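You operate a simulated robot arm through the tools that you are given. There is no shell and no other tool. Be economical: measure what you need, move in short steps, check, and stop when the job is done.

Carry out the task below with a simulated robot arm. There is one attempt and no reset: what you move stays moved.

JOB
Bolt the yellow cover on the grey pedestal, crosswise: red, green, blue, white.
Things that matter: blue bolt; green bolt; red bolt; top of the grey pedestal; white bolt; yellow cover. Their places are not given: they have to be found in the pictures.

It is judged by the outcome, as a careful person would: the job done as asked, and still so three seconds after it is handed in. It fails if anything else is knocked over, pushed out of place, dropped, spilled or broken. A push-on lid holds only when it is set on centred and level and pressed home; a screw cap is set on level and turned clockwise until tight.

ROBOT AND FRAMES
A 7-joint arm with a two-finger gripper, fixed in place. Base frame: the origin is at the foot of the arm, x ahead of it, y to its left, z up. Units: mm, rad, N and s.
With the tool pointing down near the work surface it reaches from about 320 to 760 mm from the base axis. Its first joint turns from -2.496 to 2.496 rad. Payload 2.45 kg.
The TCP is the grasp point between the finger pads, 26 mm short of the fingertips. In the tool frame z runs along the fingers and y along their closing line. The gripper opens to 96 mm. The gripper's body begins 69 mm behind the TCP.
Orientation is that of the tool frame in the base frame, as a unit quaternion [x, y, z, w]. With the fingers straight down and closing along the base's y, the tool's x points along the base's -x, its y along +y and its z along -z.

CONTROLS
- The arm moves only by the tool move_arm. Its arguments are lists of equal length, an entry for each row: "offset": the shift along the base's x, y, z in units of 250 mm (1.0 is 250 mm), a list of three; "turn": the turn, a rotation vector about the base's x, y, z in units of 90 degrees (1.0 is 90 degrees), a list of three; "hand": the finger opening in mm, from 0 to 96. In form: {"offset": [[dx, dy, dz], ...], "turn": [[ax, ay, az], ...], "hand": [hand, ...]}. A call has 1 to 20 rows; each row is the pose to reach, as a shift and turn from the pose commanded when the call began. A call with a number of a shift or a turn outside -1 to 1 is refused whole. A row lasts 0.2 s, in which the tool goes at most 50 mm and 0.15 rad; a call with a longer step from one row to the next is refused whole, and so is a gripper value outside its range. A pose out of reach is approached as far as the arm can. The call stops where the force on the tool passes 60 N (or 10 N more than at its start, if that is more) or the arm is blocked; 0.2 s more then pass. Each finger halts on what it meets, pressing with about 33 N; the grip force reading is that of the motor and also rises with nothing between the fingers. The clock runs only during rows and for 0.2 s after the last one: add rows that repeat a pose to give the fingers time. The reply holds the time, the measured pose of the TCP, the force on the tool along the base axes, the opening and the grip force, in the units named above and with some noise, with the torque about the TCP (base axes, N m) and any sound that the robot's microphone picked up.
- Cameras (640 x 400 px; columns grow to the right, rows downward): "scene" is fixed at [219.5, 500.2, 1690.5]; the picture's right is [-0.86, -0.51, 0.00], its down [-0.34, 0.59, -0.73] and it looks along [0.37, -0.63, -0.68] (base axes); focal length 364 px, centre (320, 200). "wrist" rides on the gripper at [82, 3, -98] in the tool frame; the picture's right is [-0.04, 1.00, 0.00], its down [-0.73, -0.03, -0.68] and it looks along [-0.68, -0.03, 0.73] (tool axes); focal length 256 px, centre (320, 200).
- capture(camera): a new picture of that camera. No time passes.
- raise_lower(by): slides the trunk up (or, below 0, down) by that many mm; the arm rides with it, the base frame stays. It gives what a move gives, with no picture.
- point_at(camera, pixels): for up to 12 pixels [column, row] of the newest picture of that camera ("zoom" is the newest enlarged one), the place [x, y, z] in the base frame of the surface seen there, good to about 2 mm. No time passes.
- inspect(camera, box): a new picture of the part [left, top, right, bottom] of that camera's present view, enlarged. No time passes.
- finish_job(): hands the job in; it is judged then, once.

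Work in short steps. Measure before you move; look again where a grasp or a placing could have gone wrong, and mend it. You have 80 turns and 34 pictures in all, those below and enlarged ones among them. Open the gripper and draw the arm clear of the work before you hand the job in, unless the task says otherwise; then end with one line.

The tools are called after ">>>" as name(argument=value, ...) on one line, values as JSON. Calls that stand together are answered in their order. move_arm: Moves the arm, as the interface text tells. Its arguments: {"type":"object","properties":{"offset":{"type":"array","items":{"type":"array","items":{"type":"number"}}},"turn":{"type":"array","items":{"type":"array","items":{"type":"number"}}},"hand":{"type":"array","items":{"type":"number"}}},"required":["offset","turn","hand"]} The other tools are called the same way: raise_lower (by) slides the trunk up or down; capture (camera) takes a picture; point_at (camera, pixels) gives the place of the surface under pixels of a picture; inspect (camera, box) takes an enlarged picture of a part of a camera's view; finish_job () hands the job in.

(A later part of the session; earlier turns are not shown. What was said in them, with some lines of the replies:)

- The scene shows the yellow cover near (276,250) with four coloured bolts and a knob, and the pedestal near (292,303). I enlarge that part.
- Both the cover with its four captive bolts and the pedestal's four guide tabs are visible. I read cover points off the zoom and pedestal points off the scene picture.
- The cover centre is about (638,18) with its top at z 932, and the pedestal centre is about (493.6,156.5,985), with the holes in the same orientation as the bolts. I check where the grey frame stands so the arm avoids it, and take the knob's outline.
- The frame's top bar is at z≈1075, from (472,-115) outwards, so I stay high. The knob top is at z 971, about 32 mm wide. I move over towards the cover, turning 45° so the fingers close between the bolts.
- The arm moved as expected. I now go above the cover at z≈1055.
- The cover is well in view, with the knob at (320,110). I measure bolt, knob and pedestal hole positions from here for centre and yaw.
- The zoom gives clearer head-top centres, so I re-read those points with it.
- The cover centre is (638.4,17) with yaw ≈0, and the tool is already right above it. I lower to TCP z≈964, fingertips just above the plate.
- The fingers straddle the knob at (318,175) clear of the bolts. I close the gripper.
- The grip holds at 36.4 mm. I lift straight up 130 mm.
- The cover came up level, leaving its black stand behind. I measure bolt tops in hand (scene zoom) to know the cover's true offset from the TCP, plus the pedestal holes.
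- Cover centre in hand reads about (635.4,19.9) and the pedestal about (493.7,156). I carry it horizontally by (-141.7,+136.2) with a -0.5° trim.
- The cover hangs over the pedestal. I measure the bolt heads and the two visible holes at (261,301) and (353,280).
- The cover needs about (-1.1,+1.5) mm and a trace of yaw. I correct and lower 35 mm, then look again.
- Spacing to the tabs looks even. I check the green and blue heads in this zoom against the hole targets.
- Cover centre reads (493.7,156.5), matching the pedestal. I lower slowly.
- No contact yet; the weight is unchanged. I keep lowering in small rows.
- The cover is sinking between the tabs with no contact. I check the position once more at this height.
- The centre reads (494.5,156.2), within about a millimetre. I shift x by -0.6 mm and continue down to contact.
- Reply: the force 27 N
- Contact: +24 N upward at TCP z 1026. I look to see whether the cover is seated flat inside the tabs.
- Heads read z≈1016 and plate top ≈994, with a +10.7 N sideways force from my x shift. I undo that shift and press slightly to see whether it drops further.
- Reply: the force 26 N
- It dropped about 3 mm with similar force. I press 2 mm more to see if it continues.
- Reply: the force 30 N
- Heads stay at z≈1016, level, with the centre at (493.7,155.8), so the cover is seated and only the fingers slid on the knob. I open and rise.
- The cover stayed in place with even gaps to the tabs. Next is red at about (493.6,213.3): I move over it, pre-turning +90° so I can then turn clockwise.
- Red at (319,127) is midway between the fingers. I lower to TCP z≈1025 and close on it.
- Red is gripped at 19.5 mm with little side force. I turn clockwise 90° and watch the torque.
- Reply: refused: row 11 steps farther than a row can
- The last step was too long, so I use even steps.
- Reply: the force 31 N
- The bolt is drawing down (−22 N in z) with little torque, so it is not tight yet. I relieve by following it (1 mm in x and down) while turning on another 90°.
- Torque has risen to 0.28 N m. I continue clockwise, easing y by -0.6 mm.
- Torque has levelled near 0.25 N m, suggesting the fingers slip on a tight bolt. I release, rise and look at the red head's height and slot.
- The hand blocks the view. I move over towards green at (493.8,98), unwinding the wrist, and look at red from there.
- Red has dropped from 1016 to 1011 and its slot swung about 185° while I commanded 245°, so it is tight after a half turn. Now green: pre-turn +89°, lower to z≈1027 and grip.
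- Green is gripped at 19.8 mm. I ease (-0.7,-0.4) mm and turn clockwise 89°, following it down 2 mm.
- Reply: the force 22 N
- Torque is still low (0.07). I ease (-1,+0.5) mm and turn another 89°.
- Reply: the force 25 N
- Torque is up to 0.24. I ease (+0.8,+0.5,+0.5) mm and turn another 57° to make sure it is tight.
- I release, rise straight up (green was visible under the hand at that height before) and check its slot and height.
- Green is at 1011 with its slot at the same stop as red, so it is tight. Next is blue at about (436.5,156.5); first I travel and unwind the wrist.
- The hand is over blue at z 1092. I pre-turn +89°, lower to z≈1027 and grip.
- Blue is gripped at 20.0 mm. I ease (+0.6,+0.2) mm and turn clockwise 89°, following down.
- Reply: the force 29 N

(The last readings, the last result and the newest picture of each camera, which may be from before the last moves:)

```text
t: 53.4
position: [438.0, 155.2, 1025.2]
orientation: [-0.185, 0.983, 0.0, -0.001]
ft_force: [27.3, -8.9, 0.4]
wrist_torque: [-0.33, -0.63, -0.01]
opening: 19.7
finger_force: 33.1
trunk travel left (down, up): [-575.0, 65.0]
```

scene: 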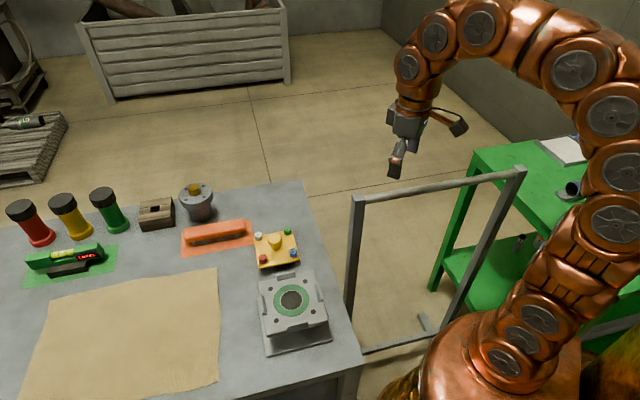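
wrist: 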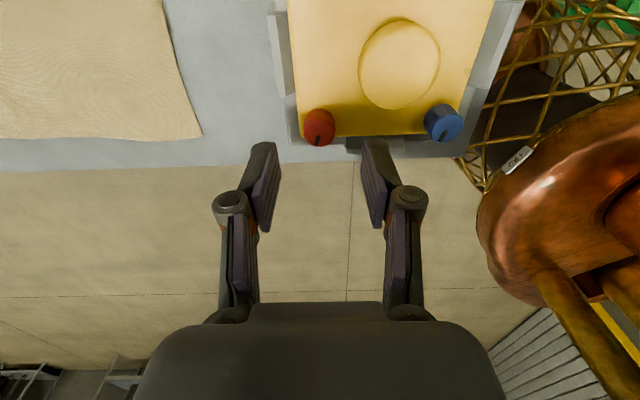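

The side force is +27 N in x. I ease (+1.2,-0.4) mm and turn another 89°.

>>> move_arm(offset=[[0.005, -0.002, 0], [0.005, -0.002, -0.001], [0.005, -0.002, -0.002], [0.005, -0.002, -0.003], [0.005, -0.002, -0.004], [0.005, -0.002, -0.005], [0.005, -0.002, -0.006], [0.005, -0.002, -0.007], [0.005, -0.002, -0.008], [0.005, -0.002, -0.008], [0.005, -0.002, -0.008]], turn=[[0, 0, -0.09], [0, 0, -0.18], [0, 0, -0.27], [0, 0, -0.36], [0, 0, -0.45], [0, 0, -0.54], [0, 0, -0.63], [0, 0, -0.72], [0, 0, -0.81], [0, 0, -0.9], [0, 0, -0.99]], hand=[5, 5, 5, 5, 5, 5, 5, 5, 5, 5, 5])

```text
t: 55.8
position: [437.6, 155.7, 1022.2]
orientation: [0.558, 0.83, 0.0, 0.0]
ft_force: [-5.1, -6.9, 0.5]
wrist_torque: [-0.31, 0.06, 0.37]
opening: 19.6
finger_force: 32.5
trunk travel left (down, up): [-575.0, 65.0]
```

Torque reached 0.37 N m. I turn another 57° to be sure it is home.

>>> move_arm(offset=[[-0.001, -0.001, 0], [-0.001, -0.001, 0], [-0.001, -0.001, 0], [-0.001, -0.001, 0], [-0.001, -0.001, 0], [-0.001, -0.001, 0], [-0.001, -0.001, 0]], turn=[[0, 0, -0.09], [0, 0, -0.18], [0, 0, -0.27], [0, 0, -0.36], [0, 0, -0.45], [0, 0, -0.54], [0, 0, -0.63]], hand=[5, 5, 5, 5, 5, 5, 5])

```text
t: 57.4
position: [438.1, 156.6, 1023.0]
orientation: [0.885, 0.466, 0.0, 0.0]
ft_force: [-1.3, 1.1, 1.3]
wrist_torque: [-0.03, 0.0, 0.36]
opening: 19.6
finger_force: 32.4
trunk travel left (down, up): [-575.0, 65.0]
```

Torque holds at 0.36, so it slips at tight. I release, rise and travel over the knob to white at about (549,156.7), unwinding.

>>> move_arm(offset=[[0, 0, 0], [0, 0, 0], [0, 0, 0], [0, 0, 0.12], [0, 0, 0.24], [0, 0, 0.32], [0.08, 0, 0.32], [0.16, 0, 0.32], [0.24, 0, 0.32], [0.32, 0, 0.32], [0.4, 0, 0.32], [0.444, 0, 0.32], [0.444, 0, 0.32], [0.444, 0, 0.32], [0.444, 0, 0.32]], turn=[[0, 0, 0], [0, 0, 0], [0, 0, 0], [0, 0, 0.09], [0, 0, 0.18], [0, 0, 0.27], [0, 0, 0.36], [0, 0, 0.45], [0, 0, 0.54], [0, 0, 0.63], [0, 0, 0.72], [0, 0, 0.81], [0, 0, 0.9], [0, 0, 0.99], [0, 0, 0.99]], hand=[46, 46, 46, 46, 46, 46, 46, 46, 46, 46, 46, 46, 46, 46, 46])

>>> inspect(camera="scene", box=[250, 250, 340, 340])

>>> point_at(camera="zoom", pixels=[[403, 250], [234, 286], [209, 143], [205, 138], [240, 230]])

```text
t: 60.6
position: [548.9, 156.3, 1102.4]
orientation: [0.302, 0.953, 0.0, 0.0]
ft_force: [0.5, 0.1, 0.9]
wrist_torque: [-0.01, 0.01, -0.03]
opening: 46.0
finger_force: 0.0
trunk travel left (down, up): [-575.0, 65.0]
```

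```text
4.44 times, centred on (295, 295) of scene
```

zoom: 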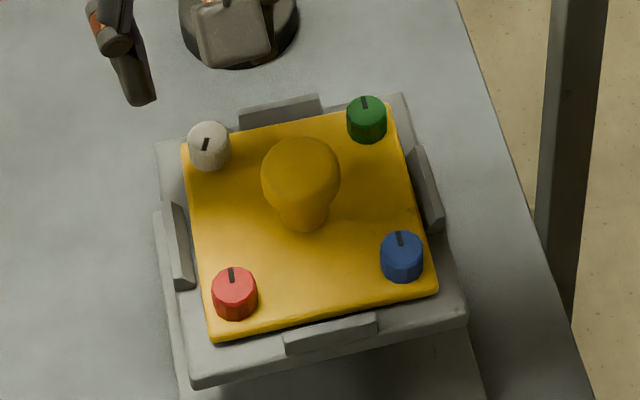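

```text
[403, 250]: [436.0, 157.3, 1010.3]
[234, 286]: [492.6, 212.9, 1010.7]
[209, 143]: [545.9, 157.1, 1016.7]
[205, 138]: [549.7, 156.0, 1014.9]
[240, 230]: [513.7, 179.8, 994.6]
```

Blue is at 1010 with its slot up, so it is tight. Now white: first call unwinds over the bolt.

>>> move_arm(offset=[[0, 0, -0.01], [0, 0, -0.02], [0, 0, -0.03], [0, 0, -0.04], [0, 0, -0.05], [0, 0, -0.06], [0, 0, -0.07], [0, 0, -0.08], [0, 0, -0.09], [0, 0, -0.1], [0, 0, -0.1]], turn=[[0, 0, 0.09], [0, 0, 0.18], [0, 0, 0.27], [0, 0, 0.36], [0, 0, 0.45], [0, 0, 0.54], [0, 0, 0.63], [0, 0, 0.72], [0, 0, 0.81], [0, 0, 0.9], [0, 0, 0.99]], hand=[46, 46, 46, 46, 46, 46, 46, 46, 46, 46, 46])

>>> move_arm(offset=[[0, 0, -0.01], [0, 0, -0.02], [0, 0, -0.03], [0, 0, -0.04], [0, 0, -0.05], [0, 0, -0.05], [0, 0, -0.05], [0, 0, -0.05]], turn=[[0, 0, 0.09], [0, 0, 0.18], [0, 0, 0.27], [0, 0, 0.36], [0, 0, 0.45], [0, 0, 0.54], [0, 0, 0.63], [0, 0, 0.7]], hand=[46, 46, 46, 46, 46, 46, 46, 46])

>>> capture(camera="wrist")

```text
t: 63.0
position: [547.1, 156.6, 1077.0]
orientation: [-0.455, 0.891, 0.0, -0.001]
ft_force: [0.1, 0.8, -0.6]
wrist_torque: [0.0, 0.01, 0.0]
opening: 45.9
finger_force: 0.0
trunk travel left (down, up): [-575.0, 65.0]
```

```text
t: 64.8
position: [547.6, 155.7, 1064.2]
orientation: [0.852, -0.523, 0.0, 0.0]
ft_force: [-0.5, 0.6, -0.4]
wrist_torque: [0.0, 0.05, -0.01]
opening: 46.0
finger_force: 0.1
trunk travel left (down, up): [-575.0, 65.0]
```

```text
8 pictures are left
```

wrist: 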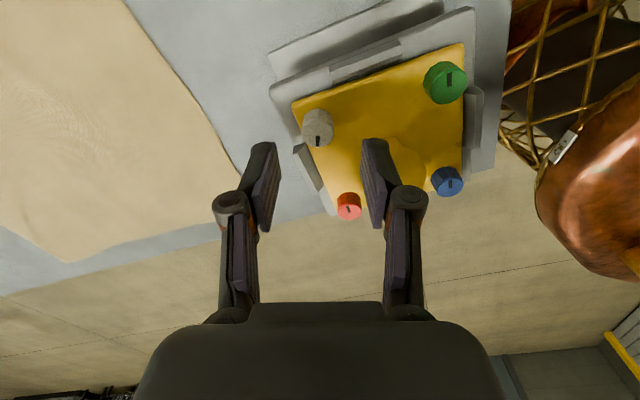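

White at (317,127) sits between the fingers; the right finger passes between it and the knob. I narrow to 40 mm, lower to z≈1027 and grip.

>>> move_arm(offset=[[0.003, 0.002, -0.03], [0.003, 0.002, -0.08], [0.003, 0.002, -0.12], [0.003, 0.002, -0.148], [0.003, 0.002, -0.148], [0.003, 0.002, -0.148], [0.003, 0.002, -0.148], [0.003, 0.002, -0.148]], turn=[[0, 0, 0], [0, 0, 0], [0, 0, 0], [0, 0, 0], [0, 0, 0], [0, 0, 0], [0, 0, 0], [0, 0, 0]], hand=[40, 40, 40, 40, 5, 5, 5, 5])

```text
t: 66.6
position: [550.4, 155.8, 1029.7]
orientation: [0.852, -0.524, 0.0, -0.001]
ft_force: [-1.4, -1.3, 1.2]
wrist_torque: [0.05, 0.05, 0.02]
opening: 20.2
finger_force: 33.4
trunk travel left (down, up): [-575.0, 65.0]
```

White is gripped at 20.2 mm with no side force. I turn clockwise 89°, following down.

>>> move_arm(offset=[[0, 0, -0.001], [0, 0, -0.002], [0, 0, -0.003], [0, 0, -0.004], [0, 0, -0.005], [0, 0, -0.006], [0, 0, -0.007], [0, 0, -0.008], [0, 0, -0.009], [0, 0, -0.01], [0, 0, -0.01]], turn=[[0, 0, -0.09], [0, 0, -0.18], [0, 0, -0.27], [0, 0, -0.36], [0, 0, -0.45], [0, 0, -0.54], [0, 0, -0.63], [0, 0, -0.72], [0, 0, -0.81], [0, 0, -0.9], [0, 0, -0.99]], hand=[5, 5, 5, 5, 5, 5, 5, 5, 5, 5, 5])

```text
t: 69.0
position: [551.8, 155.7, 1026.6]
orientation: [-0.238, 0.971, 0.0, -0.001]
ft_force: [26.0, -6.8, 0.0]
wrist_torque: [-0.07, -0.84, 0.08]
opening: 19.8
finger_force: 33.2
trunk travel left (down, up): [-575.0, 65.0]
```

I ease (+1.2,-0.4) mm and turn another 89°.

>>> move_arm(offset=[[0.005, -0.002, -0.001], [0.005, -0.002, -0.002], [0.005, -0.002, -0.003], [0.005, -0.002, -0.004], [0.005, -0.002, -0.005], [0.005, -0.002, -0.006], [0.005, -0.002, -0.007], [0.005, -0.002, -0.008], [0.005, -0.002, -0.008], [0.005, -0.002, -0.008], [0.005, -0.002, -0.008]], turn=[[0, 0, -0.09], [0, 0, -0.18], [0, 0, -0.27], [0, 0, -0.36], [0, 0, -0.45], [0, 0, -0.54], [0, 0, -0.63], [0, 0, -0.72], [0, 0, -0.81], [0, 0, -0.9], [0, 0, -0.99]], hand=[5, 5, 5, 5, 5, 5, 5, 5, 5, 5, 5])

>>> move_arm(offset=[[0, -0.001, 0], [0, -0.001, 0], [0, -0.001, 0], [0, -0.001, 0], [0, -0.001, 0], [0, -0.001, 0], [0, -0.001, 0]], turn=[[0, 0, -0.09], [0, 0, -0.18], [0, 0, -0.27], [0, 0, -0.36], [0, 0, -0.45], [0, 0, -0.54], [0, 0, -0.63]], hand=[5, 5, 5, 5, 5, 5, 5])

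```text
t: 71.4
position: [550.5, 156.3, 1024.1]
orientation: [0.511, 0.86, 0.0, -0.002]
ft_force: [-7.6, -2.7, -0.3]
wrist_torque: [-0.13, 0.02, 0.22]
opening: 19.8
finger_force: 33.2
trunk travel left (down, up): [-575.0, 65.0]
```

```text
t: 73.0
position: [550.9, 154.6, 1023.2]
orientation: [0.858, 0.513, 0.0, 0.0]
ft_force: [-7.1, 0.2, 0.1]
wrist_torque: [-0.05, 0.17, 0.19]
opening: 19.4
finger_force: 32.9
trunk travel left (down, up): [-575.0, 65.0]
```

The torque has levelled as with the others. I release, rise and draw back to see all four bolts.

>>> move_arm(offset=[[0, 0, 0], [0, 0, 0], [0, 0, 0], [0, 0, 0.12], [0, 0, 0.26], [0, 0, 0.4], [0, -0.1, 0.5], [0, -0.25, 0.55], [0, -0.4, 0.6], [0, -0.55, 0.65], [0, -0.55, 0.65]], turn=[[0, 0, 0], [0, 0, 0], [0, 0, 0], [0, 0, 0.09], [0, 0, 0.18], [0, 0, 0.27], [0, 0, 0.36], [0, 0, 0.45], [0, 0, 0.54], [0, 0, 0.63], [0, 0, 0.72]], hand=[46, 46, 46, 46, 46, 46, 60, 60, 60, 60, 60])

>>> inspect(camera="scene", box=[250, 250, 340, 340])

>>> point_at(camera="zoom", pixels=[[234, 287], [366, 113], [403, 250], [209, 145], [240, 230], [300, 312], [420, 275], [195, 165]])

>>> capture(camera="scene")

```text
t: 75.4
position: [551.0, 18.1, 1187.6]
orientation: [0.448, 0.894, 0.0, 0.0]
ft_force: [0.5, -0.4, -0.4]
wrist_torque: [-0.01, -0.02, -0.01]
opening: 59.9
finger_force: 0.1
trunk travel left (down, up): [-575.0, 65.0]
```

```text
4.44 times, centred on (295, 295) of scene
```

zoom: 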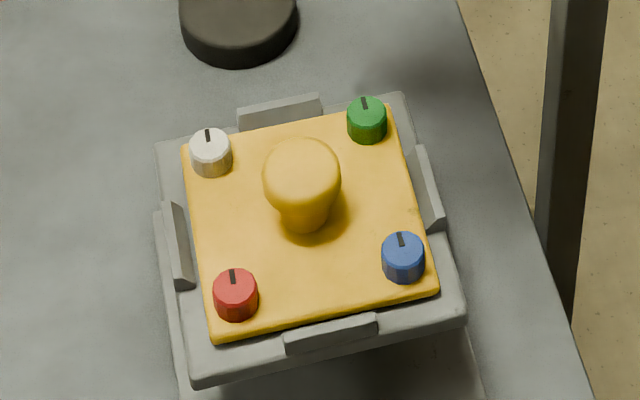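

```text
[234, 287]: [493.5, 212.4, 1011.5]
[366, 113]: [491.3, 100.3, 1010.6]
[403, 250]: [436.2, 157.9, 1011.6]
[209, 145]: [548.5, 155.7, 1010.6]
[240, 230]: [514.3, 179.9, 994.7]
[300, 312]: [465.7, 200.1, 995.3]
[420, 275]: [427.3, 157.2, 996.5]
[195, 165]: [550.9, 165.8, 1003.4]
```

```text
6 pictures are left
```

scene: 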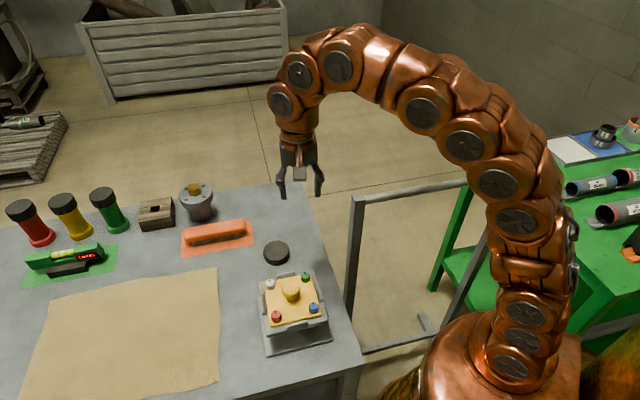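

All four heads are at z≈1011 with their slots at the same stop. The cover is level inside its tabs, nothing else has moved and the arm is clear, so I hand in.

>>> finish_job()

```text
The job is handed in.
```

The yellow cover is seated on the grey pedestal and bolted crosswise in the order red, green, blue, white; all four bolts are turned to the same stop, and the job is handed in.
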